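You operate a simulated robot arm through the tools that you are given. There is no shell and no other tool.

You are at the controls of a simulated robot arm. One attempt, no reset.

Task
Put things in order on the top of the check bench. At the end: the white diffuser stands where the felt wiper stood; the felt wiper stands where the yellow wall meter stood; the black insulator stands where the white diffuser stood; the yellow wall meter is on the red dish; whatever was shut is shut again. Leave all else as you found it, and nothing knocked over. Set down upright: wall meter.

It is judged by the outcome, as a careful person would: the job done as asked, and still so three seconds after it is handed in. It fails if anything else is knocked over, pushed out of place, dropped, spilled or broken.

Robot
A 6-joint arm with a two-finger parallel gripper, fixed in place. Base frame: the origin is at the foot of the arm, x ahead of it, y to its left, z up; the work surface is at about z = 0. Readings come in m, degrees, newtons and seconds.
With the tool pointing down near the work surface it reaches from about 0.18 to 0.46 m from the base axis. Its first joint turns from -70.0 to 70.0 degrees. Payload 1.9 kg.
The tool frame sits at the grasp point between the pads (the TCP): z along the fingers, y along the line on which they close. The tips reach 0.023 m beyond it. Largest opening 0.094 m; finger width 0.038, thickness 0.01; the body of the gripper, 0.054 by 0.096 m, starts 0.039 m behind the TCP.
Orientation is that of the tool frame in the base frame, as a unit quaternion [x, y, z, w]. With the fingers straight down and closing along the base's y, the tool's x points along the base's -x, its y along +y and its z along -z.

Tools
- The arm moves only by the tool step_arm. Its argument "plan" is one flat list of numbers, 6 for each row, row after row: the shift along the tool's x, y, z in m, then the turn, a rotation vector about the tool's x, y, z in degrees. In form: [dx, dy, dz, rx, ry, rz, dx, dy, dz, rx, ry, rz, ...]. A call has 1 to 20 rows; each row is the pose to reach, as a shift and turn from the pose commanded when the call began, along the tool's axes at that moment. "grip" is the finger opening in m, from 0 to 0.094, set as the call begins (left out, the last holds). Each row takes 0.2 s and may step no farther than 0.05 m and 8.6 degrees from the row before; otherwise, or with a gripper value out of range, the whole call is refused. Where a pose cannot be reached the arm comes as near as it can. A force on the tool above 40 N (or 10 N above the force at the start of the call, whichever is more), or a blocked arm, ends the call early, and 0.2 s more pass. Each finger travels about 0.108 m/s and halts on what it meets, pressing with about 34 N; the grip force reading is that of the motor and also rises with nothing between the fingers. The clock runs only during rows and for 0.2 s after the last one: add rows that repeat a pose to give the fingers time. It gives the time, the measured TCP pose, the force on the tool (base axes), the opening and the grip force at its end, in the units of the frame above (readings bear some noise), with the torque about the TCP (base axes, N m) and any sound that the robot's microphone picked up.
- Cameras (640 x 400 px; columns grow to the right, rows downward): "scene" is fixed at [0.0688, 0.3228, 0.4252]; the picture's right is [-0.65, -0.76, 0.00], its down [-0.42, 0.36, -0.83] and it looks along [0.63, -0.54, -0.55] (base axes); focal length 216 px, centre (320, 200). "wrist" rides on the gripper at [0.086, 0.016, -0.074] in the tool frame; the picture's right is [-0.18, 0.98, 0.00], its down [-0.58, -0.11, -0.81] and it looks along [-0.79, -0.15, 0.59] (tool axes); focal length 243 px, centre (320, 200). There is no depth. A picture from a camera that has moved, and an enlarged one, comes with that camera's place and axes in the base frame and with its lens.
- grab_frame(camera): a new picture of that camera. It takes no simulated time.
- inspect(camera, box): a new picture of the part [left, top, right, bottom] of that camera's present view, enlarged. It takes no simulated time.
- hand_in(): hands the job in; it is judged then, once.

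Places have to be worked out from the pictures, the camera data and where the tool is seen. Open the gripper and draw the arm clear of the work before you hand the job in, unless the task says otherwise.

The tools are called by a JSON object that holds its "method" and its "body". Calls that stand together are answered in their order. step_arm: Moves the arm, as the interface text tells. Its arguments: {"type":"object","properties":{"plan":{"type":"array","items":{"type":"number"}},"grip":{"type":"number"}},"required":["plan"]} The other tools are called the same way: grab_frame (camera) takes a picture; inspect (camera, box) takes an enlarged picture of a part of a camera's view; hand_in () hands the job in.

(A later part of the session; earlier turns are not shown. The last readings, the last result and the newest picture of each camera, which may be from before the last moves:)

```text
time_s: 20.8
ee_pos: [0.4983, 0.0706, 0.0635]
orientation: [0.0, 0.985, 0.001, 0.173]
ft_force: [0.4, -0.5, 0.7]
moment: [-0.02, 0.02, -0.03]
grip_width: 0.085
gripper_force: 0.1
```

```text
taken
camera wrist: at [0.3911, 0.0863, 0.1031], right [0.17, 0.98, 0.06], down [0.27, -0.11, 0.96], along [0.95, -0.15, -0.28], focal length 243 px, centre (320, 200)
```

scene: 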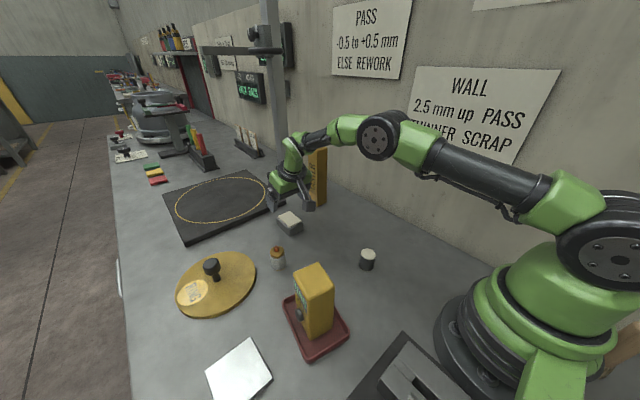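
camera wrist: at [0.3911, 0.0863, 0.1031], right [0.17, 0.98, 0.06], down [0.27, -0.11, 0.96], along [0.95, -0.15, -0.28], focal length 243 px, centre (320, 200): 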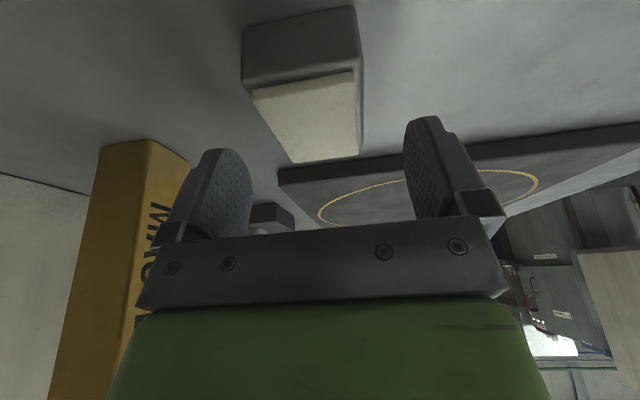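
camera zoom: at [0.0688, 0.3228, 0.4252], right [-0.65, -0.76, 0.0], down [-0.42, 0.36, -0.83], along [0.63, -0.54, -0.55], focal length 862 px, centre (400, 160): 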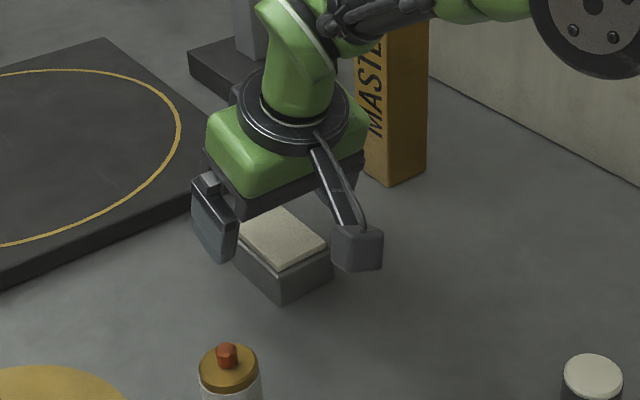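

Aligned: the wiper lies between the fingers. I lower the rest to about z 0.031, where the low corner of the tips is about 3 mm off the bench.

{"method": "step_arm", "body": {"plan": [0.0051, 0, 0.0141, 0, 0, 0, 0.0089, 0, 0.0244, 0, 0, 0, 0.011, 0, 0.0301, 0, 0, 0, 0.011, 0, 0.0301, 0, 0, 0], "grip": 0.085}}

{"method": "grab_frame", "body": {"camera": "wrist"}}

{"method": "inspect", "body": {"camera": "scene", "box": [240, 160, 360, 260]}}

```text
time_s: 21.8
ee_pos: [0.4991, 0.0701, 0.0326]
orientation: [0.0, 0.985, 0.0, 0.174]
ft_force: [-0.8, 0.3, -0.4]
moment: [0.04, -0.04, 0.0]
grip_width: 0.0853
gripper_force: 0.1
```

```text
taken
camera wrist: at [0.3912, 0.0863, 0.0715], right [0.17, 0.98, 0.06], down [0.27, -0.11, 0.96], along [0.95, -0.15, -0.28], focal length 243 px, centre (320, 200)
```

wrist: 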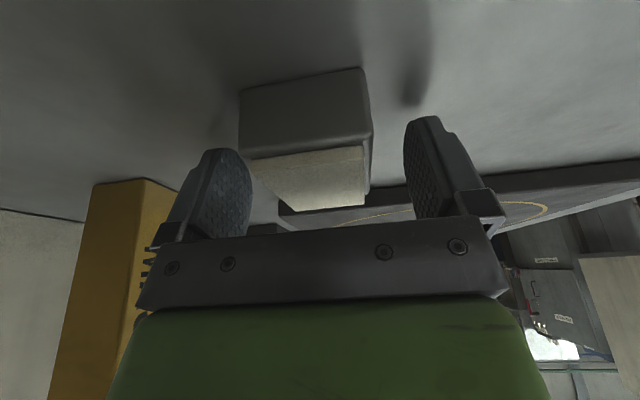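

```text
4.00 times, centred on (300, 210) of scene
camera zoom: at [0.0688, 0.3228, 0.4252], right [-0.65, -0.76, 0.0], down [-0.42, 0.36, -0.83], along [0.63, -0.54, -0.55], focal length 862 px, centre (400, 160)
```

zoom: 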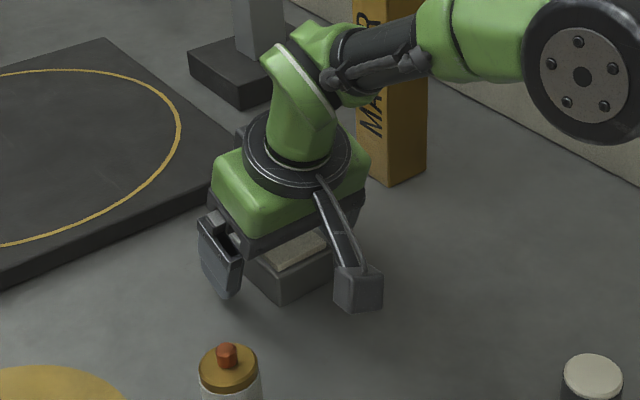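

Over the block with the tips just off the bench. I close to grip the grey body.

{"method": "step_arm", "body": {"plan": [0, 0, 0, 0, 0, 0, 0, 0, 0, 0, 0, 0, 0, 0, 0, 0, 0, 0], "grip": 0.038}}

{"method": "grab_frame", "body": {"camera": "wrist"}}

```text
time_s: 22.6
ee_pos: [0.4981, 0.0695, 0.0328]
orientation: [0.0, 0.985, 0.0, 0.174]
ft_force: [0.4, -1.1, 0.4]
moment: [-0.03, -0.01, -0.01]
grip_width: 0.0498
gripper_force: 33.9
```

```text
taken
camera wrist: at [0.3912, 0.0863, 0.0715], right [0.17, 0.98, 0.06], down [0.27, -0.11, 0.96], along [0.95, -0.15, -0.28], focal length 243 px, centre (320, 200)
```

wrist: 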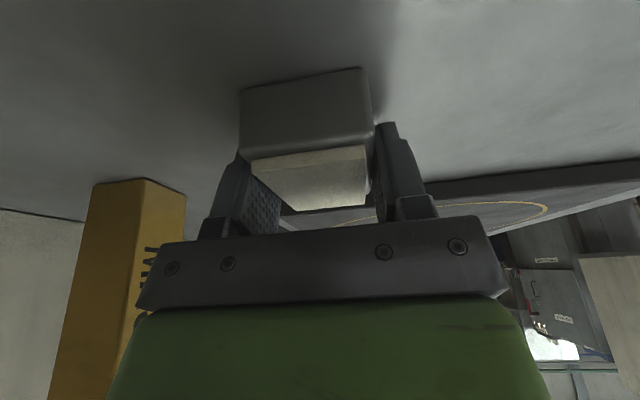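

Gripped at 0.050 m, and the block barely moved. I lift 5 cm straight up.

{"method": "step_arm", "body": {"plan": [-0.0034, 0, -0.0094, 0, 0, 0, -0.0103, 0, -0.0282, 0, 0, 0, -0.0172, 0, -0.047, 0, 0, 0, -0.0206, 0, -0.0564, 0, 0, 0, -0.0206, 0, -0.0564, 0, 0, 0], "grip": 0.038}}

{"method": "grab_frame", "body": {"camera": "wrist"}}

{"method": "inspect", "body": {"camera": "scene", "box": [240, 150, 400, 290]}}

```text
time_s: 23.8
ee_pos: [0.4984, 0.0706, 0.0917]
orientation: [0.0, 0.985, 0.0, 0.173]
ft_force: [-0.7, 0.4, -4.0]
moment: [0.01, -0.01, -0.02]
grip_width: 0.0497
gripper_force: 34.0
```

```text
taken
camera wrist: at [0.391, 0.0863, 0.1321], right [0.17, 0.98, 0.06], down [0.27, -0.11, 0.96], along [0.95, -0.15, -0.29], focal length 243 px, centre (320, 200)
```

wrist: 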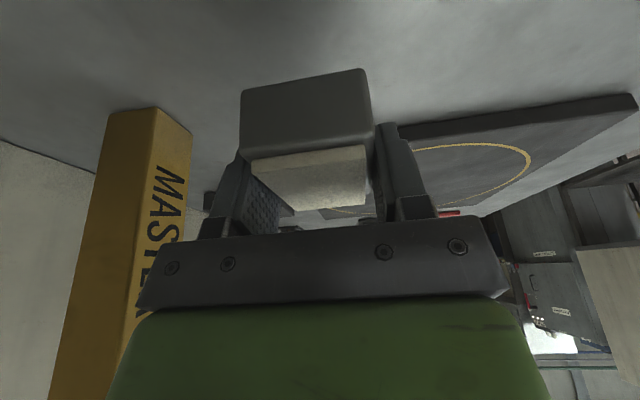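

```text
2.86 times, centred on (320, 220) of scene
camera zoom: at [0.0688, 0.3228, 0.4252], right [-0.65, -0.76, 0.0], down [-0.42, 0.36, -0.83], along [0.63, -0.54, -0.55], focal length 616 px, centre (320, 143)
```

zoom: 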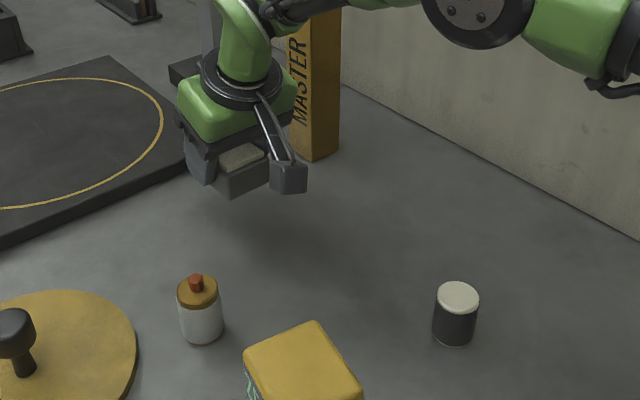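

Held level and secure. I carry it, keeping the tilt, to above where the meter stood (0.349, 0.0505).

{"method": "step_arm", "body": {"plan": [0.0188, -0.0025, -0.0069, 0, 0, 0, 0.047, -0.0063, -0.0172, 0, 0, 0, 0.0752, -0.0101, -0.0275, 0, 0, 0, 0.1034, -0.0139, -0.0378, 0, 0, 0, 0.1316, -0.0177, -0.0481, 0, 0, 0, 0.141, -0.019, -0.0515, 0, 0, 0, 0.141, -0.019, -0.0515, 0, 0, 0, 0.141, -0.019, -0.0515, 0, 0, 0], "grip": 0.038}}

{"method": "grab_frame", "body": {"camera": "wrist"}}

{"method": "grab_frame", "body": {"camera": "scene"}}

```text
time_s: 25.6
ee_pos: [0.3488, 0.0512, 0.0916]
orientation: [-0.001, 0.985, 0.001, 0.174]
ft_force: [-0.2, 0.5, -3.3]
moment: [0.01, 0.01, 0.01]
grip_width: 0.0499
gripper_force: 33.8
out of reach, approached as far as the arm can: row 5, 6
```

```text
taken
camera wrist: at [0.2411, 0.0668, 0.1322], right [0.17, 0.98, 0.06], down [0.27, -0.11, 0.96], along [0.95, -0.15, -0.29], focal length 243 px, centre (320, 200)
```

wrist: 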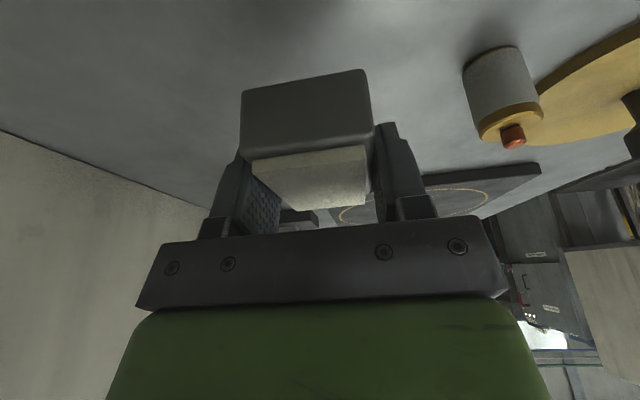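

```text
taken
```

scene: 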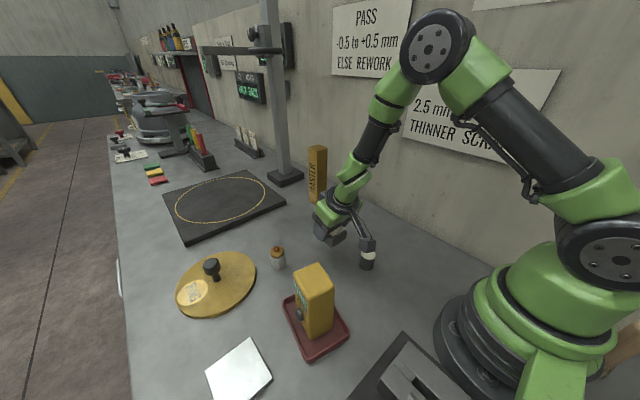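

I am above the spot at (0.349, 0.051). I lower toward the bench, leaving the last centimetre for small steps.

{"method": "step_arm", "body": {"plan": [0.0069, 0, 0.0188, 0, 0, 0, 0.0137, 0, 0.0376, 0, 0, 0, 0.0175, 0, 0.0479, 0, 0, 0, 0.0175, 0, 0.0479, 0, 0, 0], "grip": 0.038}}

{"method": "grab_frame", "body": {"camera": "wrist"}}

{"method": "inspect", "body": {"camera": "scene", "box": [270, 180, 410, 300]}}

```text
time_s: 26.6
ee_pos: [0.349, 0.0524, 0.0409]
orientation: [0.0, 0.985, 0.001, 0.174]
ft_force: [-0.1, 0.0, -3.2]
moment: [0.0, 0.02, -0.01]
grip_width: 0.0498
gripper_force: 34.0
out of reach, approached as far as the arm can: row 1
```

```text
taken
camera wrist: at [0.2411, 0.0671, 0.0807], right [0.17, 0.98, 0.06], down [0.27, -0.11, 0.96], along [0.95, -0.15, -0.28], focal length 243 px, centre (320, 200)
```

wrist: 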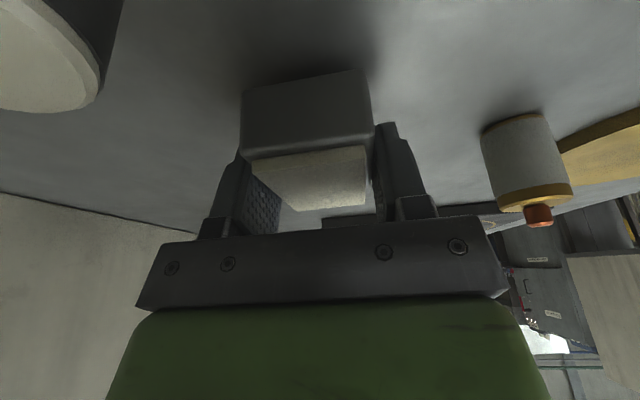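

```text
3.33 times, centred on (340, 240) of scene
camera zoom: at [0.0688, 0.3228, 0.4252], right [-0.65, -0.76, 0.0], down [-0.42, 0.36, -0.83], along [0.63, -0.54, -0.55], focal length 718 px, centre (253, 67)
```

zoom: 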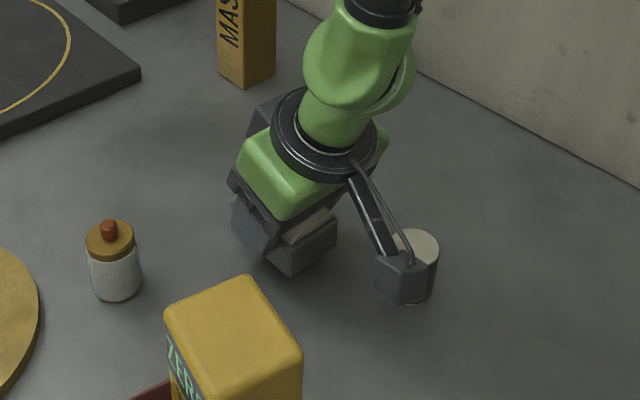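

About 8 mm to go; small steps down now.

{"method": "step_arm", "body": {"plan": [0.0007, -0.0005, 0.0019, 0, 0, 0, 0.0014, -0.001, 0.0038, 0, 0, 0, 0.0021, -0.001, 0.0056, 0, 0, 0, 0.0021, -0.001, 0.0056, 0, 0, 0], "grip": 0.038}}

```text
time_s: 27.6
ee_pos: [0.3488, 0.0514, 0.0347]
orientation: [0.0, 0.985, 0.0, 0.174]
ft_force: [-0.1, 0.1, -3.5]
moment: [0.01, -0.04, -0.04]
grip_width: 0.0501
gripper_force: 34.3
```

{"method": "step_arm", "body": {"plan": [0.0003, 0, 0.0009, 0, 0, 0, 0.0007, 0, 0.0019, 0, 0, 0, 0.0007, 0, 0.0019, 0, 0, 0], "grip": 0.038}}

```text
time_s: 28.4
ee_pos: [0.3482, 0.0495, 0.0326]
orientation: [0.0, 0.985, 0.0, 0.174]
ft_force: [0.3, -0.5, -4.0]
moment: [0.02, -0.04, 0.02]
grip_width: 0.0498
gripper_force: 33.3
```

No contact yet, still carrying the weight. One more millimetre at a time.

{"method": "step_arm", "body": {"plan": [0.0003, 0, 0.0009, 0, 0, 0, 0.0003, 0, 0.0009, 0, 0, 0], "grip": 0.038}}

```text
time_s: 29.0
ee_pos: [0.3484, 0.0493, 0.0322]
orientation: [0.0, 0.985, 0.0, 0.173]
ft_force: [0.2, -0.6, -3.5]
moment: [-0.01, 0.05, -0.04]
grip_width: 0.0495
gripper_force: 34.1
```

{"method": "step_arm", "body": {"plan": [0.0003, 0, 0.0009, 0, 0, 0, 0.0003, 0, 0.0009, 0, 0, 0], "grip": 0.038}}

```text
time_s: 29.6
ee_pos: [0.3488, 0.05, 0.0313]
orientation: [0.0, 0.985, 0.0, 0.173]
ft_force: [-3.2, -1.1, 9.0]
moment: [0.23, 0.53, 0.18]
grip_width: 0.0499
gripper_force: 34.3
```

Touchdown: about 12 N of support with the weight off. I release.

{"method": "step_arm", "body": {"plan": [0, 0, 0, 0, 0, 0, 0, 0, 0, 0, 0, 0, 0, 0, 0, 0, 0, 0], "grip": 0.06}}

{"method": "step_arm", "body": {"plan": [0, 0, 0, 0, 0, 0, 0, 0, 0, 0, 0, 0], "grip": 0.085}}

{"method": "grab_frame", "body": {"camera": "wrist"}}

```text
time_s: 30.4
ee_pos: [0.3482, 0.0504, 0.032]
orientation: [0.0, 0.985, 0.001, 0.173]
ft_force: [0.2, -0.1, -0.4]
moment: [0.02, -0.01, 0.0]
grip_width: 0.06
gripper_force: 0.0
```

```text
time_s: 31.0
ee_pos: [0.3485, 0.0494, 0.0309]
orientation: [0.0, 0.985, -0.001, 0.173]
ft_force: [-0.6, 0.5, -0.4]
moment: [-0.01, 0.04, -0.02]
grip_width: 0.0849
gripper_force: 0.0
```

```text
taken
camera wrist: at [0.241, 0.0661, 0.0714], right [0.17, 0.98, 0.06], down [0.27, -0.11, 0.96], along [0.95, -0.15, -0.28], focal length 243 px, centre (320, 200)
```

wrist: 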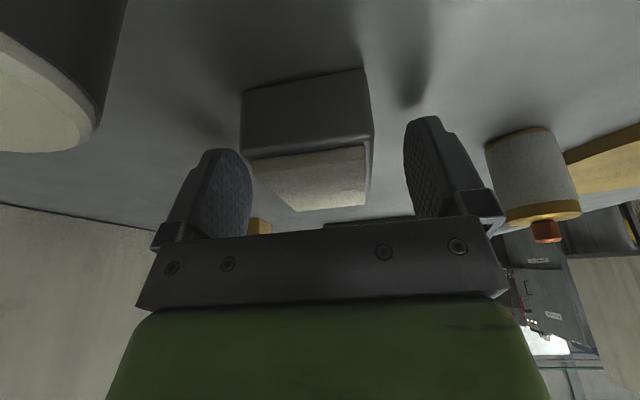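

The wiper stands free between the open pads. I rise straight up.

{"method": "step_arm", "body": {"plan": [-0.0069, 0, -0.0188, 0, 0, 0, -0.0206, 0, -0.0564, 0, 0, 0, -0.0343, 0, -0.094, 0, 0, 0, -0.048, 0, -0.1316, 0, 0, 0, -0.048, 0, -0.1316, 0, 0, 0], "grip": 0.085}}

{"method": "grab_frame", "body": {"camera": "wrist"}}

{"method": "grab_frame", "body": {"camera": "scene"}}

```text
time_s: 32.2
ee_pos: [0.3491, 0.0503, 0.1721]
orientation: [-0.001, 0.985, 0.001, 0.174]
ft_force: [-0.3, 0.3, -0.5]
moment: [-0.01, 0.01, 0.0]
grip_width: 0.0852
gripper_force: 0.0
out of reach, approached as far as the arm can: row 3
```

```text
taken
camera wrist: at [0.2412, 0.0662, 0.2116], right [0.17, 0.98, 0.06], down [0.27, -0.11, 0.96], along [0.95, -0.15, -0.28], focal length 243 px, centre (320, 200)
```

wrist: 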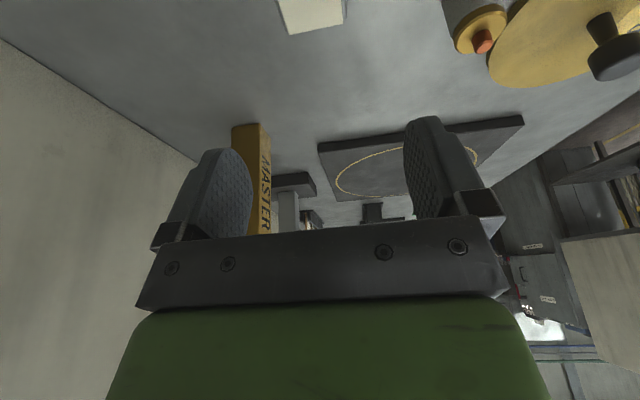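

```text
taken
```

scene: 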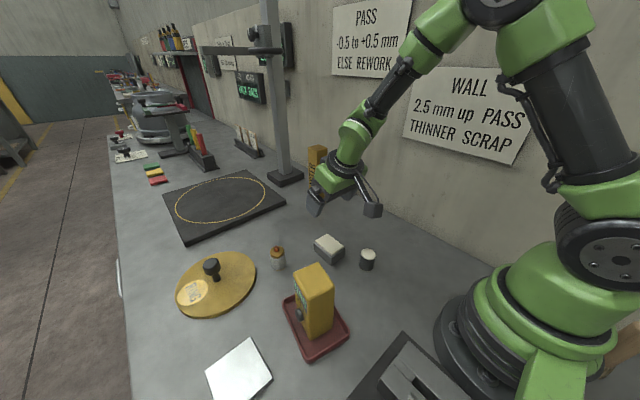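

The wiper stands at the meter's old spot. I check its position and the diffuser's closely.

{"method": "inspect", "body": {"camera": "scene", "box": [305, 225, 355, 270]}}

{"method": "inspect", "body": {"camera": "scene", "box": [260, 240, 300, 275]}}

```text
8.89 times, centred on (330, 248) of scene
camera zoom: at [0.0688, 0.3228, 0.4252], right [-0.65, -0.76, 0.0], down [-0.42, 0.36, -0.83], along [0.63, -0.54, -0.55], focal length 1915 px, centre (231, -222)
```

zoom: 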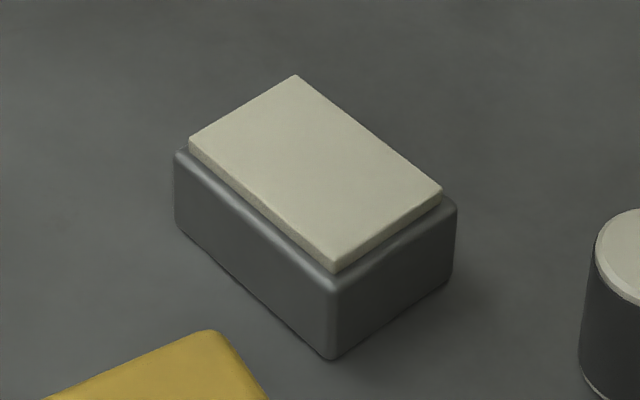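

```text
11.43 times, centred on (280, 258) of scene
camera zoom: at [0.0688, 0.3228, 0.4252], right [-0.65, -0.76, 0.0], down [-0.42, 0.36, -0.83], along [0.63, -0.54, -0.55], focal length 2463 px, centre (777, -457)
```

zoom: 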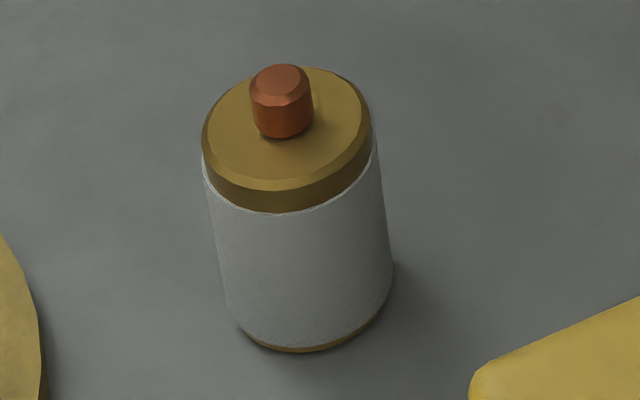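

The wiper's corners fall within about 1.5 mm of plan. The white diffuser is at about (0.398, 0.172), with its cap at 0.046 and knob at 0.062. To keep the camera housing away from the meter I yaw 40° about the vertical, keeping the 20° tilt, while moving above it.

{"method": "step_arm", "body": {"plan": [-0.0048, 0.0152, 0.0047, -1.71, 0, -4.7, -0.0096, 0.0305, 0.0094, -3.42, 0, -9.4, -0.0144, 0.0457, 0.0141, -5.13, 0, -14.1, -0.0192, 0.061, 0.0188, -6.84, 0, -18.8, -0.0241, 0.0762, 0.0234, -8.55, 0, -23.5, -0.0289, 0.0915, 0.0281, -10.26, 0, -28.2, -0.0337, 0.1067, 0.0328, -11.97, 0, -32.9, -0.0385, 0.122, 0.0375, -13.68, 0, -37.6, -0.0385, 0.122, 0.0375, -13.68, 0, -37.6, -0.0385, 0.122, 0.0375, -13.68, 0, -37.6], "grip": 0.06}}

{"method": "grab_frame", "body": {"camera": "wrist"}}

{"method": "grab_frame", "body": {"camera": "scene"}}

```text
time_s: 34.4
ee_pos: [0.397, 0.1719, 0.1497]
orientation: [-0.337, 0.925, 0.059, 0.163]
ft_force: [0.2, 0.2, -0.4]
moment: [0.01, -0.01, -0.01]
grip_width: 0.0598
gripper_force: 0.0
```

```text
taken
camera wrist: at [0.3048, 0.1159, 0.1891], right [-0.5, 0.86, 0.06], down [0.28, 0.09, 0.96], along [0.82, 0.5, -0.28], focal length 243 px, centre (320, 200)
```

wrist: 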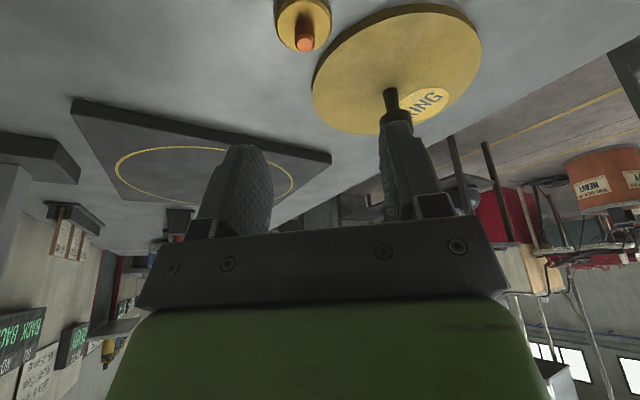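

```text
taken
```

scene: 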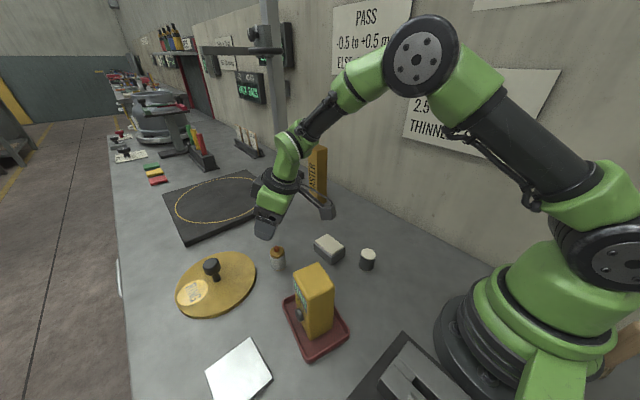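

The diffuser sits just below the view's top edge; I enlarge it to check alignment.

{"method": "inspect", "body": {"camera": "wrist", "box": [255, 0, 355, 60]}}

{"method": "inspect", "body": {"camera": "scene", "box": [230, 170, 350, 290]}}

```text
6.40 times, centred on (305, 30) of wrist
camera zoom: at [0.3048, 0.1159, 0.1891], right [-0.5, 0.86, 0.06], down [0.28, 0.09, 0.96], along [0.82, 0.5, -0.28], focal length 1553 px, centre (416, 1288)
```

zoom: 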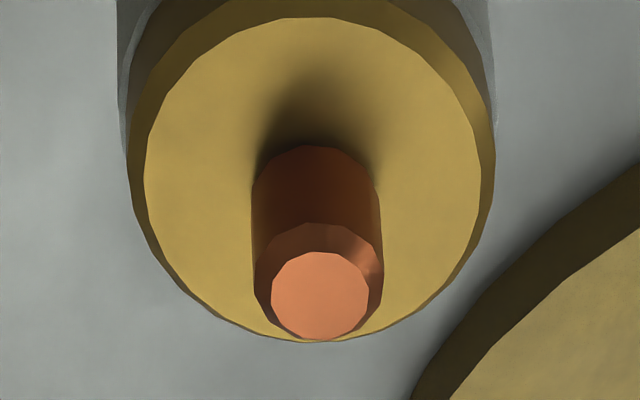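

```text
3.33 times, centred on (290, 230) of scene
camera zoom: at [0.0688, 0.3228, 0.4252], right [-0.65, -0.76, 0.0], down [-0.42, 0.36, -0.83], along [0.63, -0.54, -0.55], focal length 718 px, centre (420, 100)
```

zoom: 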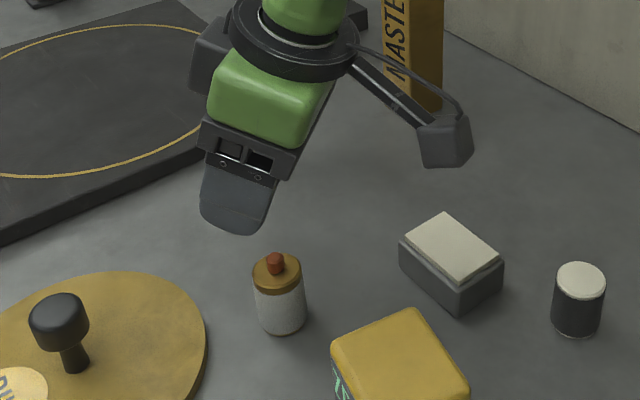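

Two views agree: the diffuser's axis is at (0.400, 0.170), with a diameter of about 0.036. I shift slightly and lower to z≈0.035 around it.

{"method": "step_arm", "body": {"plan": [-0.0006, -0.0031, 0.0003, 0, 0, 0, 0.0097, -0.0031, 0.0285, 0, 0, 0, 0.0199, -0.0031, 0.0567, 0, 0, 0, 0.0285, -0.0031, 0.0802, 0, 0, 0, 0.0285, -0.0031, 0.0802, 0, 0, 0], "grip": 0.06}}

{"method": "grab_frame", "body": {"camera": "wrist"}}

{"method": "inspect", "body": {"camera": "scene", "box": [230, 190, 350, 290]}}

```text
time_s: 35.6
ee_pos: [0.3992, 0.1698, 0.0653]
orientation: [-0.337, 0.926, 0.059, 0.163]
ft_force: [0.6, 0.3, -0.3]
moment: [-0.02, 0.0, -0.01]
grip_width: 0.0602
gripper_force: 0.0
```

```text
taken
camera wrist: at [0.3071, 0.1133, 0.1043], right [-0.5, 0.86, 0.06], down [0.28, 0.09, 0.96], along [0.82, 0.5, -0.28], focal length 243 px, centre (320, 200)
```

wrist: 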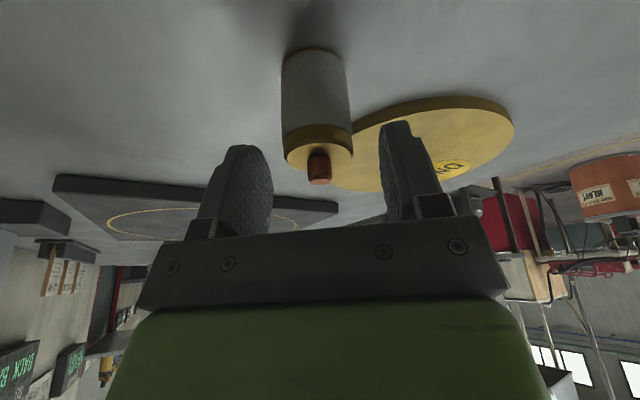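

```text
4.00 times, centred on (290, 240) of scene
camera zoom: at [0.0688, 0.3228, 0.4252], right [-0.65, -0.76, 0.0], down [-0.42, 0.36, -0.83], along [0.63, -0.54, -0.55], focal length 862 px, centre (440, 40)
```

zoom: 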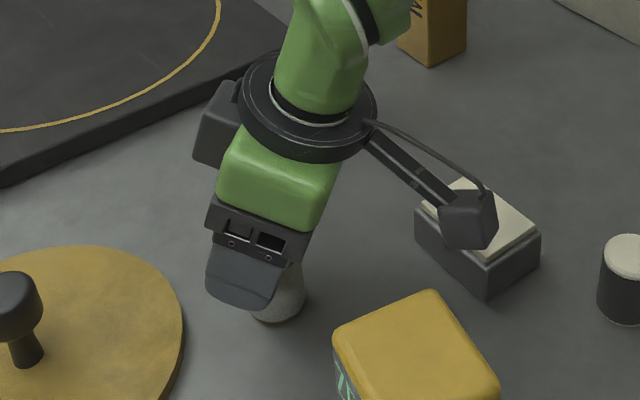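

The diffuser is centred between the fingers. I lower the last 3 cm and then close.

{"method": "step_arm", "body": {"plan": [0.0034, 0, 0.0094, 0, 0, 0, 0.0068, 0, 0.0188, 0, 0, 0, 0.0103, 0, 0.0282, 0, 0, 0, 0.0103, 0, 0.0282, 0, 0, 0], "grip": 0.06}}

{"method": "grab_frame", "body": {"camera": "wrist"}}

{"method": "inspect", "body": {"camera": "scene", "box": [230, 190, 350, 290]}}

```text
time_s: 36.6
ee_pos: [0.4, 0.1712, 0.0352]
orientation: [-0.337, 0.925, 0.06, 0.164]
ft_force: [0.4, -0.4, -0.2]
moment: [0.02, -0.01, 0.04]
grip_width: 0.06
gripper_force: 0.1
```

```text
taken
camera wrist: at [0.3072, 0.1136, 0.0745], right [-0.5, 0.86, 0.06], down [0.28, 0.09, 0.96], along [0.82, 0.5, -0.28], focal length 243 px, centre (320, 200)
```

wrist: 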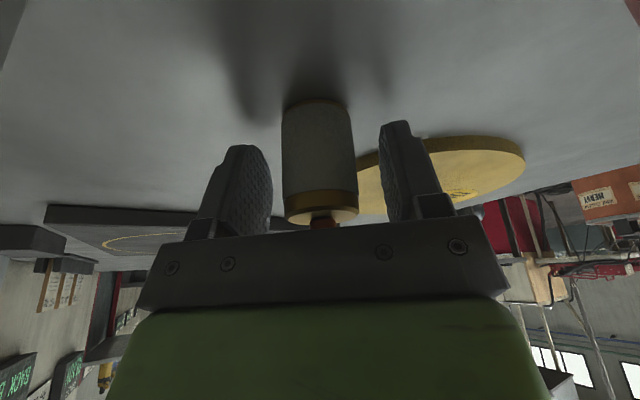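

```text
4.00 times, centred on (290, 240) of scene
camera zoom: at [0.0688, 0.3228, 0.4252], right [-0.65, -0.76, 0.0], down [-0.42, 0.36, -0.83], along [0.63, -0.54, -0.55], focal length 862 px, centre (440, 40)
```

zoom: 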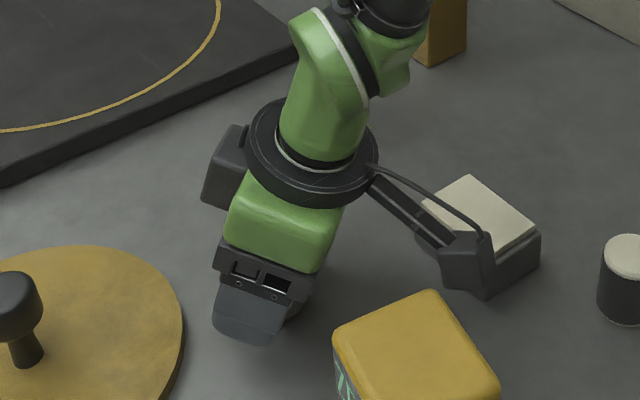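

Between the pads, with the knob clear of the palm. I close.

{"method": "step_arm", "body": {"plan": [0, 0, 0, 0, 0, 0, 0, 0, 0, 0, 0, 0, 0, 0, 0, 0, 0, 0], "grip": 0.025}}

{"method": "grab_frame", "body": {"camera": "wrist"}}

```text
time_s: 37.4
ee_pos: [0.4004, 0.1697, 0.0339]
orientation: [-0.336, 0.926, 0.059, 0.162]
ft_force: [-1.0, -0.2, -0.6]
moment: [-0.02, 0.01, 0.0]
grip_width: 0.0328
gripper_force: 33.9
```

```text
taken
camera wrist: at [0.3071, 0.1136, 0.0746], right [-0.5, 0.86, 0.06], down [0.28, 0.09, 0.96], along [0.82, 0.5, -0.28], focal length 243 px, centre (320, 200)
```

wrist: 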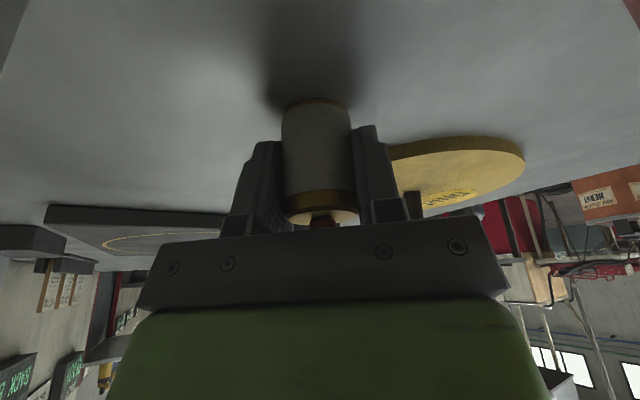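

Held at 0.033 m. I lift straight up 6 cm.

{"method": "step_arm", "body": {"plan": [-0.0034, 0, -0.0094, 0, 0, 0, -0.0103, 0, -0.0282, 0, 0, 0, -0.0171, 0, -0.047, 0, 0, 0, -0.0239, 0, -0.0658, 0, 0, 0, -0.0239, 0, -0.0658, 0, 0, 0], "grip": 0.025}}

{"method": "grab_frame", "body": {"camera": "wrist"}}

{"method": "grab_frame", "body": {"camera": "scene"}}

```text
time_s: 38.6
ee_pos: [0.3997, 0.1692, 0.1053]
orientation: [-0.337, 0.925, 0.059, 0.163]
ft_force: [0.4, 0.3, -0.1]
moment: [-0.01, 0.0, 0.04]
grip_width: 0.0331
gripper_force: 33.8
```

```text
taken
camera wrist: at [0.307, 0.1135, 0.1447], right [-0.5, 0.86, 0.06], down [0.28, 0.09, 0.96], along [0.82, 0.49, -0.28], focal length 243 px, centre (320, 200)
```

wrist: 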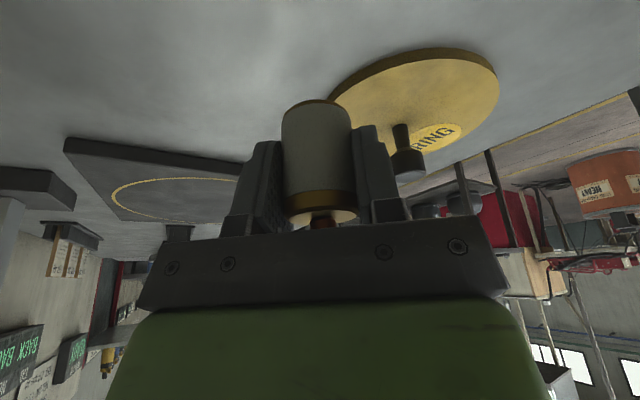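

```text
taken
```

scene: 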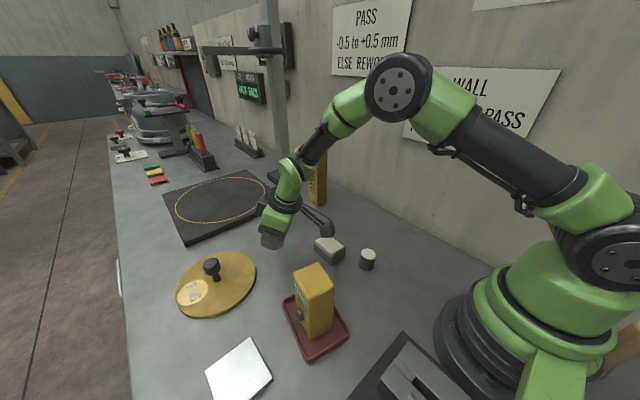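

Held upright with nothing disturbed. I carry it to above the wiper's old spot (0.499, 0.0697), turning the yaw back to 0 on the way with the same tilt.

{"method": "step_arm", "body": {"plan": [-0.0007, -0.0088, 0.0002, 0.855, 0, 2.35, -0.002, -0.0264, 0.0007, 2.565, 0, 7.05, -0.0033, -0.044, 0.0012, 4.275, 0, 11.75, -0.0046, -0.0616, 0.0017, 5.985, 0, 16.45, -0.0059, -0.0792, 0.0021, 7.695, 0, 21.15, -0.0072, -0.0967, 0.0026, 9.405, 0, 25.85, -0.0085, -0.1143, 0.0031, 11.115, 0, 30.55, -0.0098, -0.1319, 0.0036, 12.825, 0, 35.25, -0.0105, -0.1407, 0.0038, 13.68, 0, 37.6, -0.0105, -0.1407, 0.0038, 13.68, 0, 37.6, -0.0105, -0.1407, 0.0038, 13.68, 0, 37.6], "grip": 0.025}}

{"method": "grab_frame", "body": {"camera": "wrist"}}

{"method": "inspect", "body": {"camera": "scene", "box": [230, 150, 390, 280]}}

```text
time_s: 41.0
ee_pos: [0.4989, 0.0694, 0.1037]
orientation: [-0.001, 0.985, 0.0, 0.173]
ft_force: [0.0, 0.1, -0.4]
moment: [0.01, 0.02, 0.02]
grip_width: 0.0329
gripper_force: 34.0
```

```text
taken
camera wrist: at [0.3916, 0.0855, 0.1442], right [0.17, 0.98, 0.06], down [0.27, -0.11, 0.96], along [0.95, -0.15, -0.28], focal length 243 px, centre (320, 200)
```

wrist: 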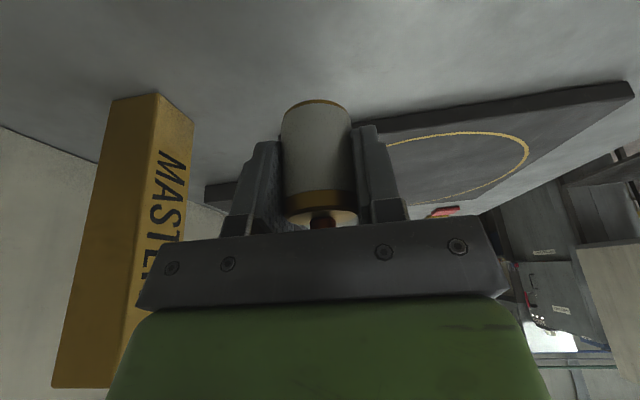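

```text
3.08 times, centred on (310, 215) of scene
camera zoom: at [0.0688, 0.3228, 0.4252], right [-0.65, -0.76, 0.0], down [-0.42, 0.36, -0.83], along [0.63, -0.54, -0.55], focal length 663 px, centre (351, 154)
```

zoom: 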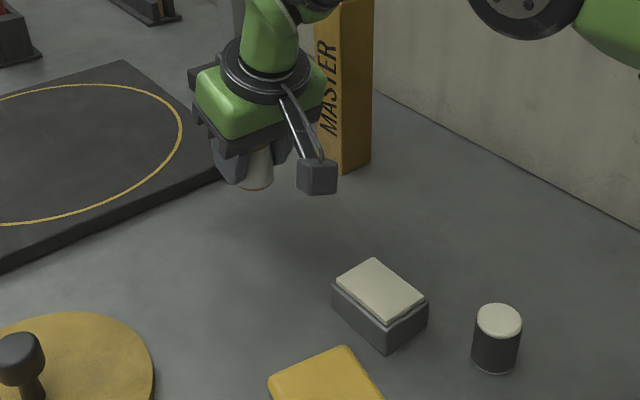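

In place above the spot with the diffuser upright. I lower 6 cm, then go in small steps.

{"method": "step_arm", "body": {"plan": [0.0068, 0, 0.0188, 0, 0, 0, 0.0137, 0, 0.0376, 0, 0, 0, 0.0188, 0, 0.0517, 0, 0, 0, 0.0212, 0, 0.0583, 0, 0, 0, 0.0212, 0, 0.0583, 0, 0, 0], "grip": 0.025}}

{"method": "inspect", "body": {"camera": "scene", "box": [240, 180, 340, 260]}}

```text
time_s: 42.2
ee_pos: [0.5002, 0.0703, 0.0429]
orientation: [0.0, 0.985, 0.0, 0.174]
ft_force: [0.1, 0.4, -0.9]
moment: [0.03, -0.03, 0.02]
grip_width: 0.0328
gripper_force: 33.8
```

```text
5.00 times, centred on (290, 220) of scene
camera zoom: at [0.0688, 0.3228, 0.4252], right [-0.65, -0.76, 0.0], down [-0.42, 0.36, -0.83], along [0.63, -0.54, -0.55], focal length 1077 px, centre (470, 100)
```

zoom: 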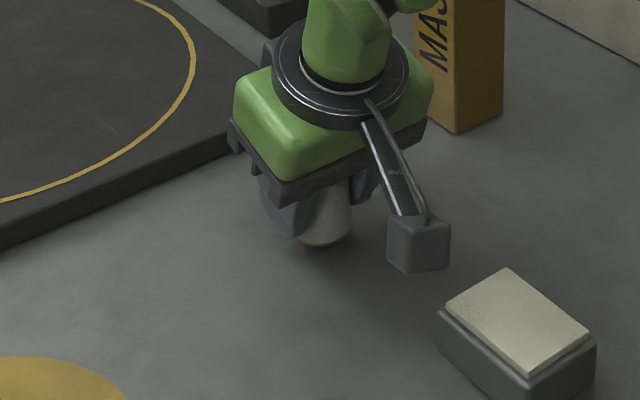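

Contact is expected at about z 0.035. I lower 6 mm gently.

{"method": "step_arm", "body": {"plan": [0.0007, 0, 0.0019, 0, 0, 0, 0.0014, 0, 0.0038, 0, 0, 0, 0.0021, 0, 0.0056, 0, 0, 0, 0.0021, 0, 0.0056, 0, 0, 0], "grip": 0.025}}

```text
time_s: 43.2
ee_pos: [0.5, 0.0691, 0.0363]
orientation: [0.0, 0.985, 0.0, 0.173]
ft_force: [1.0, -0.2, -0.5]
moment: [0.01, 0.02, 0.04]
grip_width: 0.0328
gripper_force: 34.5
```

{"method": "step_arm", "body": {"plan": [0.0003, 0, 0.0009, 0, 0, 0, 0.0003, 0, 0.0009, 0, 0, 0], "grip": 0.025}}

```text
time_s: 43.8
ee_pos: [0.4991, 0.0695, 0.0355]
orientation: [0.001, 0.985, 0.001, 0.173]
ft_force: [0.5, 0.0, -1.9]
moment: [0.05, 0.0, 0.01]
grip_width: 0.0333
gripper_force: 34.6
```

No contact yet; another millimetre.

{"method": "step_arm", "body": {"plan": [0.0003, 0, 0.0009, 0, 0, 0, 0.0003, 0, 0.0009, 0, 0, 0], "grip": 0.025}}

```text
time_s: 44.4
ee_pos: [0.4997, 0.0689, 0.0345]
orientation: [0.0, 0.985, 0.0, 0.174]
ft_force: [-1.3, -0.6, 1.1]
moment: [-0.04, 0.01, 0.0]
grip_width: 0.033
gripper_force: 34.0
```

{"method": "step_arm", "body": {"plan": [0.0002, 0, 0.0005, 0, 0, 0, 0.0002, 0, 0.0005, 0, 0, 0], "grip": 0.025}}

```text
time_s: 45.0
ee_pos: [0.5, 0.0698, 0.0348]
orientation: [0.0, 0.985, 0.0, 0.175]
ft_force: [-2.3, -1.2, 8.0]
moment: [-0.09, 0.11, -0.01]
grip_width: 0.033
gripper_force: 34.2
```

The upward 8 N shows the diffuser rests on the bench. I open gradually.

{"method": "step_arm", "body": {"plan": [0, 0, 0, 0, 0, 0, 0, 0, 0, 0, 0, 0], "grip": 0.038}}

{"method": "step_arm", "body": {"plan": [0, 0, 0, 0, 0, 0, 0, 0, 0, 0, 0, 0], "grip": 0.065}}

{"method": "grab_frame", "body": {"camera": "wrist"}}

```text
time_s: 45.6
ee_pos: [0.5003, 0.0691, 0.0336]
orientation: [-0.001, 0.985, 0.0, 0.174]
ft_force: [-0.4, 0.5, 0.1]
moment: [0.02, -0.02, 0.02]
grip_width: 0.0379
gripper_force: 0.0
```

```text
time_s: 46.2
ee_pos: [0.4995, 0.0688, 0.0346]
orientation: [0.0, 0.985, 0.0, 0.173]
ft_force: [0.3, 0.2, -0.4]
moment: [0.03, 0.02, -0.01]
grip_width: 0.0651
gripper_force: 0.0
```

```text
taken
camera wrist: at [0.3916, 0.0854, 0.074], right [0.17, 0.98, 0.06], down [0.27, -0.11, 0.96], along [0.95, -0.15, -0.28], focal length 243 px, centre (320, 200)
```

wrist: 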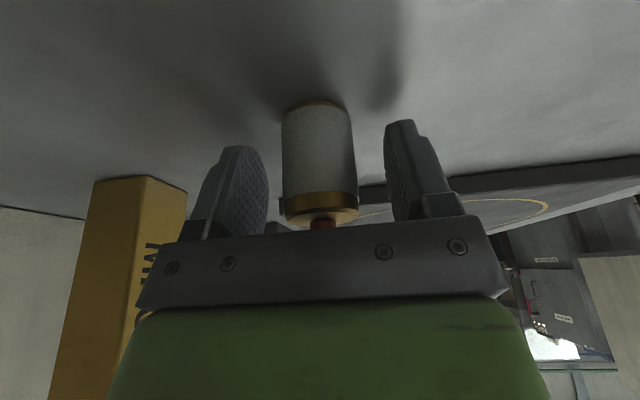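

It stands free and upright. I rise straight up, clear of the knob.

{"method": "step_arm", "body": {"plan": [-0.0068, 0, -0.0188, 0, 0, 0, -0.0205, 0, -0.0564, 0, 0, 0, -0.0342, 0, -0.094, 0, 0, 0, -0.0445, 0, -0.1222, 0, 0, 0, -0.0445, 0, -0.1222, 0, 0, 0], "grip": 0.065}}

{"method": "grab_frame", "body": {"camera": "wrist"}}

{"method": "inspect", "body": {"camera": "scene", "box": [240, 170, 400, 290]}}

```text
time_s: 47.4
ee_pos: [0.499, 0.0694, 0.1625]
orientation: [0.0, 0.985, 0.0, 0.174]
ft_force: [-0.2, -0.7, 0.2]
moment: [0.0, -0.03, 0.02]
grip_width: 0.0652
gripper_force: 0.1
```

```text
taken
camera wrist: at [0.3916, 0.0852, 0.2027], right [0.17, 0.98, 0.06], down [0.27, -0.11, 0.96], along [0.95, -0.15, -0.28], focal length 243 px, centre (320, 200)
```

wrist: 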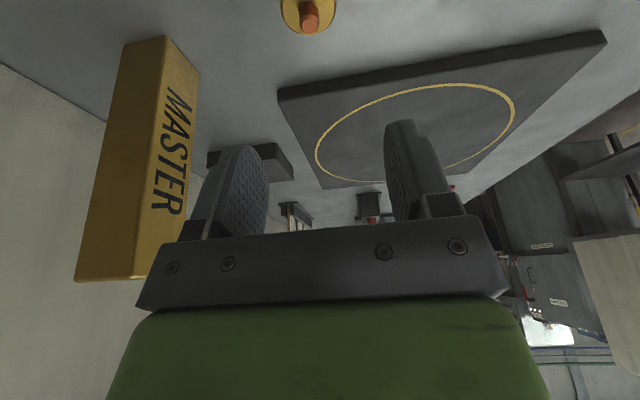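

```text
3.33 times, centred on (320, 230) of scene
camera zoom: at [0.0688, 0.3228, 0.4252], right [-0.65, -0.76, 0.0], down [-0.42, 0.36, -0.83], along [0.63, -0.54, -0.55], focal length 718 px, centre (320, 100)
```

zoom: 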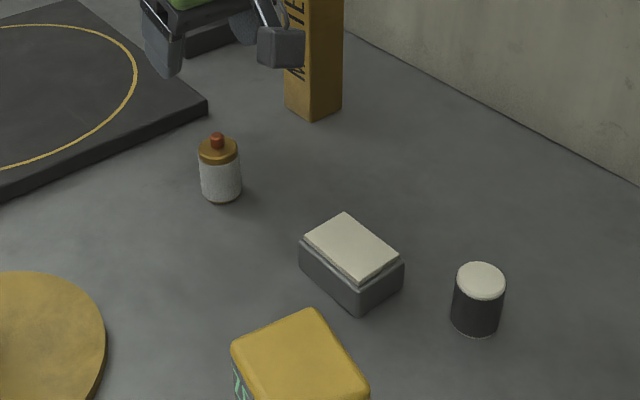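

The diffuser stands within about 3 mm of the wiper's old centre. The black insulator is at about (0.258, 0.0125) and about 0.044 high, within vertical reach, so I straighten the tool and go above it.

{"method": "step_arm", "body": {"plan": [0.0142, -0.0036, -0.0052, 0, 4, 0, 0.0425, -0.0107, -0.0155, 0, 9, 0, 0.0793, -0.02, -0.0288, 0, 14, 0, 0.1133, -0.0285, -0.0412, 0, 18, 0, 0.1472, -0.037, -0.0536, 0, 20, 0, 0.1812, -0.0456, -0.0659, 0, 20, 0, 0.2095, -0.0527, -0.0762, 0, 20, 0, 0.2265, -0.057, -0.0824, 0, 20, 0, 0.2265, -0.057, -0.0824, 0, 20, 0, 0.2265, -0.057, -0.0824, 0, 20, 0], "grip": 0.065}}

{"method": "grab_frame", "body": {"camera": "wrist"}}

{"method": "grab_frame", "body": {"camera": "scene"}}

```text
time_s: 49.6
ee_pos: [0.2582, 0.0123, 0.1633]
orientation: [0.0, 1.0, 0.001, -0.001]
ft_force: [0.3, -0.5, -0.2]
moment: [0.04, 0.0, -0.02]
grip_width: 0.065
gripper_force: 0.2
```

```text
taken
camera wrist: at [0.1709, 0.0289, 0.238], right [0.18, 0.98, 0.0], down [0.58, -0.11, 0.81], along [0.79, -0.15, -0.59], focal length 243 px, centre (320, 200)
```

wrist: 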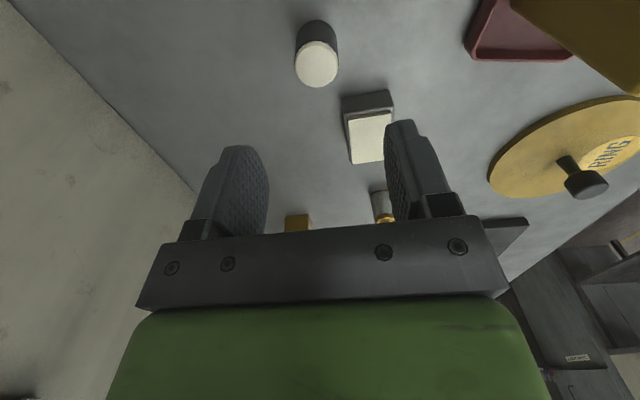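

```text
taken
```

scene: 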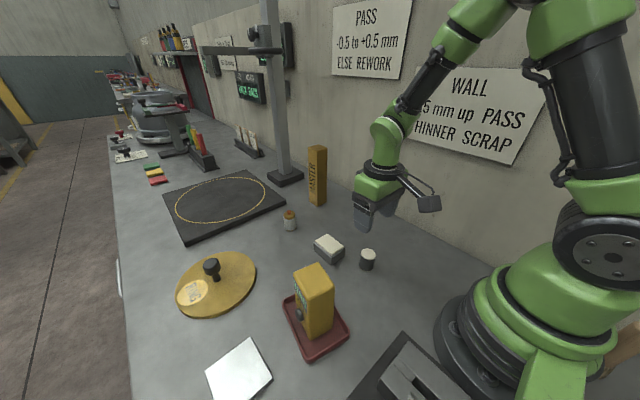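

{"method": "inspect", "body": {"camera": "wrist", "box": [270, 0, 410, 100]}}

{"method": "inspect", "body": {"camera": "scene", "box": [270, 190, 390, 280]}}

```text
4.00 times, centred on (340, 50) of wrist
camera zoom: at [0.1709, 0.0289, 0.238], right [0.18, 0.98, 0.0], down [0.58, -0.11, 0.81], along [0.79, -0.15, -0.59], focal length 970 px, centre (240, 800)
```

zoom: 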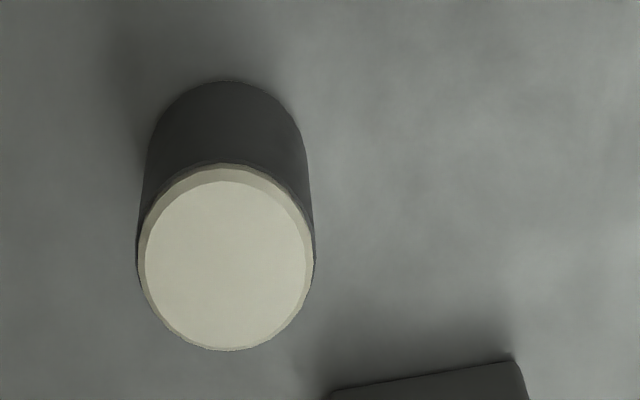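

```text
4.44 times, centred on (330, 235) of scene
camera zoom: at [0.0688, 0.3228, 0.4252], right [-0.65, -0.76, 0.0], down [-0.42, 0.36, -0.83], along [0.63, -0.54, -0.55], focal length 958 px, centre (276, 44)
```

zoom: 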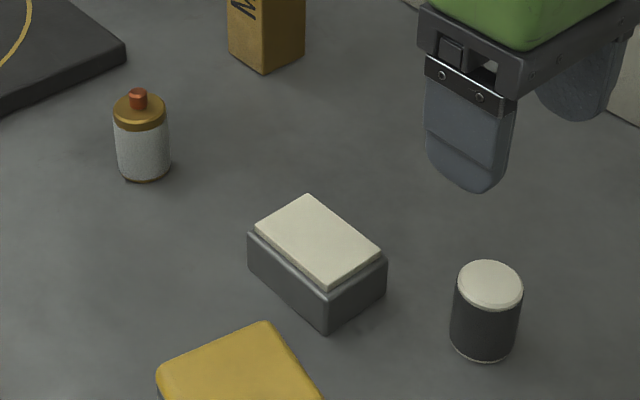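

Triangulated: the insulator's axis is at (0.2595, 0.0103), top at about 0.039–0.043. I shift 2 mm and lower.

{"method": "step_arm", "body": {"plan": [-0.0013, -0.002, 0.02, 0, 0, 0, -0.0013, -0.002, 0.06, 0, 0, 0, -0.0013, -0.002, 0.09, 0, 0, 0, -0.0013, -0.002, 0.09, 0, 0, 0], "grip": 0.065}}

{"method": "grab_frame", "body": {"camera": "wrist"}}

{"method": "grab_frame", "body": {"camera": "scene"}}

```text
time_s: 50.6
ee_pos: [0.2589, 0.0116, 0.0739]
orientation: [0.0, 1.0, 0.0, 0.001]
ft_force: [0.1, 0.4, 0.7]
moment: [0.0, 0.01, 0.01]
grip_width: 0.065
gripper_force: 0.0
```

```text
taken
camera wrist: at [0.1712, 0.0268, 0.1475], right [0.18, 0.98, 0.0], down [0.58, -0.11, 0.81], along [0.79, -0.15, -0.59], focal length 243 px, centre (320, 200)
```

wrist: 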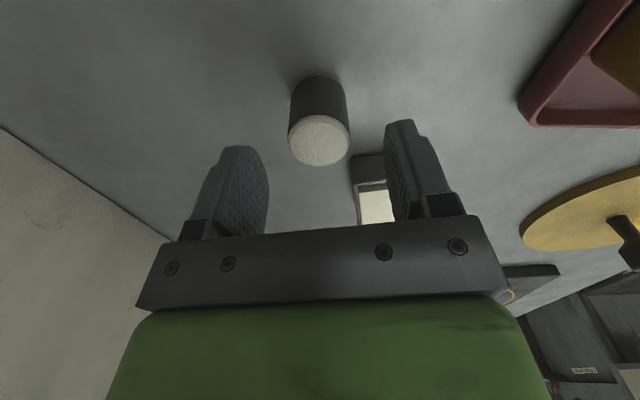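

```text
taken
```

scene: 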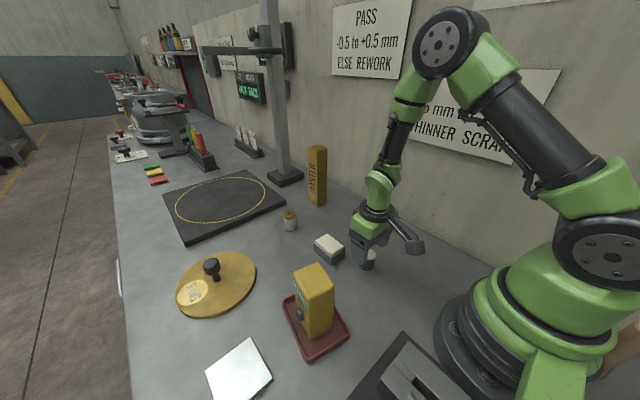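

Centred. I lower to z≈0.029 and then close.

{"method": "step_arm", "body": {"plan": [0, 0, 0.015, 0, 0, 0, 0, 0, 0.03, 0, 0, 0, 0, 0, 0.0445, 0, 0, 0, 0, 0, 0.0445, 0, 0, 0], "grip": 0.065}}

{"method": "grab_frame", "body": {"camera": "wrist"}}

{"method": "inspect", "body": {"camera": "scene", "box": [300, 180, 440, 290]}}

```text
time_s: 51.6
ee_pos: [0.2593, 0.0098, 0.0298]
orientation: [-0.001, 1.0, 0.0, 0.001]
ft_force: [0.0, 0.5, 0.9]
moment: [-0.01, -0.02, 0.03]
grip_width: 0.065
gripper_force: 0.0
```

```text
taken
camera wrist: at [0.172, 0.0257, 0.1033], right [0.18, 0.98, 0.0], down [0.58, -0.11, 0.81], along [0.79, -0.15, -0.59], focal length 243 px, centre (320, 200)
```

wrist: 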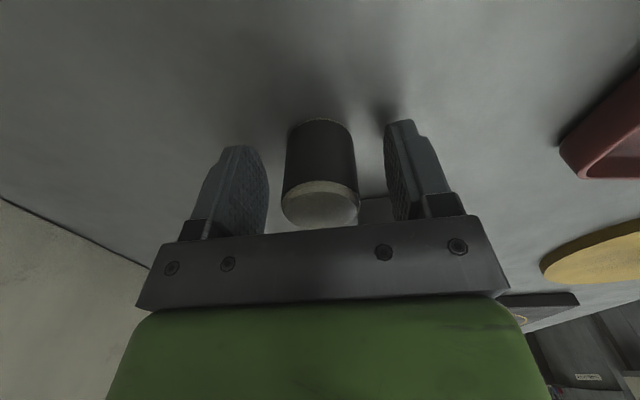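

```text
3.64 times, centred on (370, 235) of scene
camera zoom: at [0.0688, 0.3228, 0.4252], right [-0.65, -0.76, 0.0], down [-0.42, 0.36, -0.83], along [0.63, -0.54, -0.55], focal length 784 px, centre (138, 73)
```

zoom: 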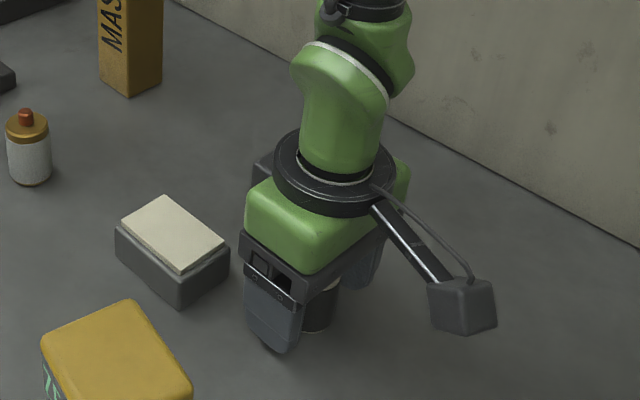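

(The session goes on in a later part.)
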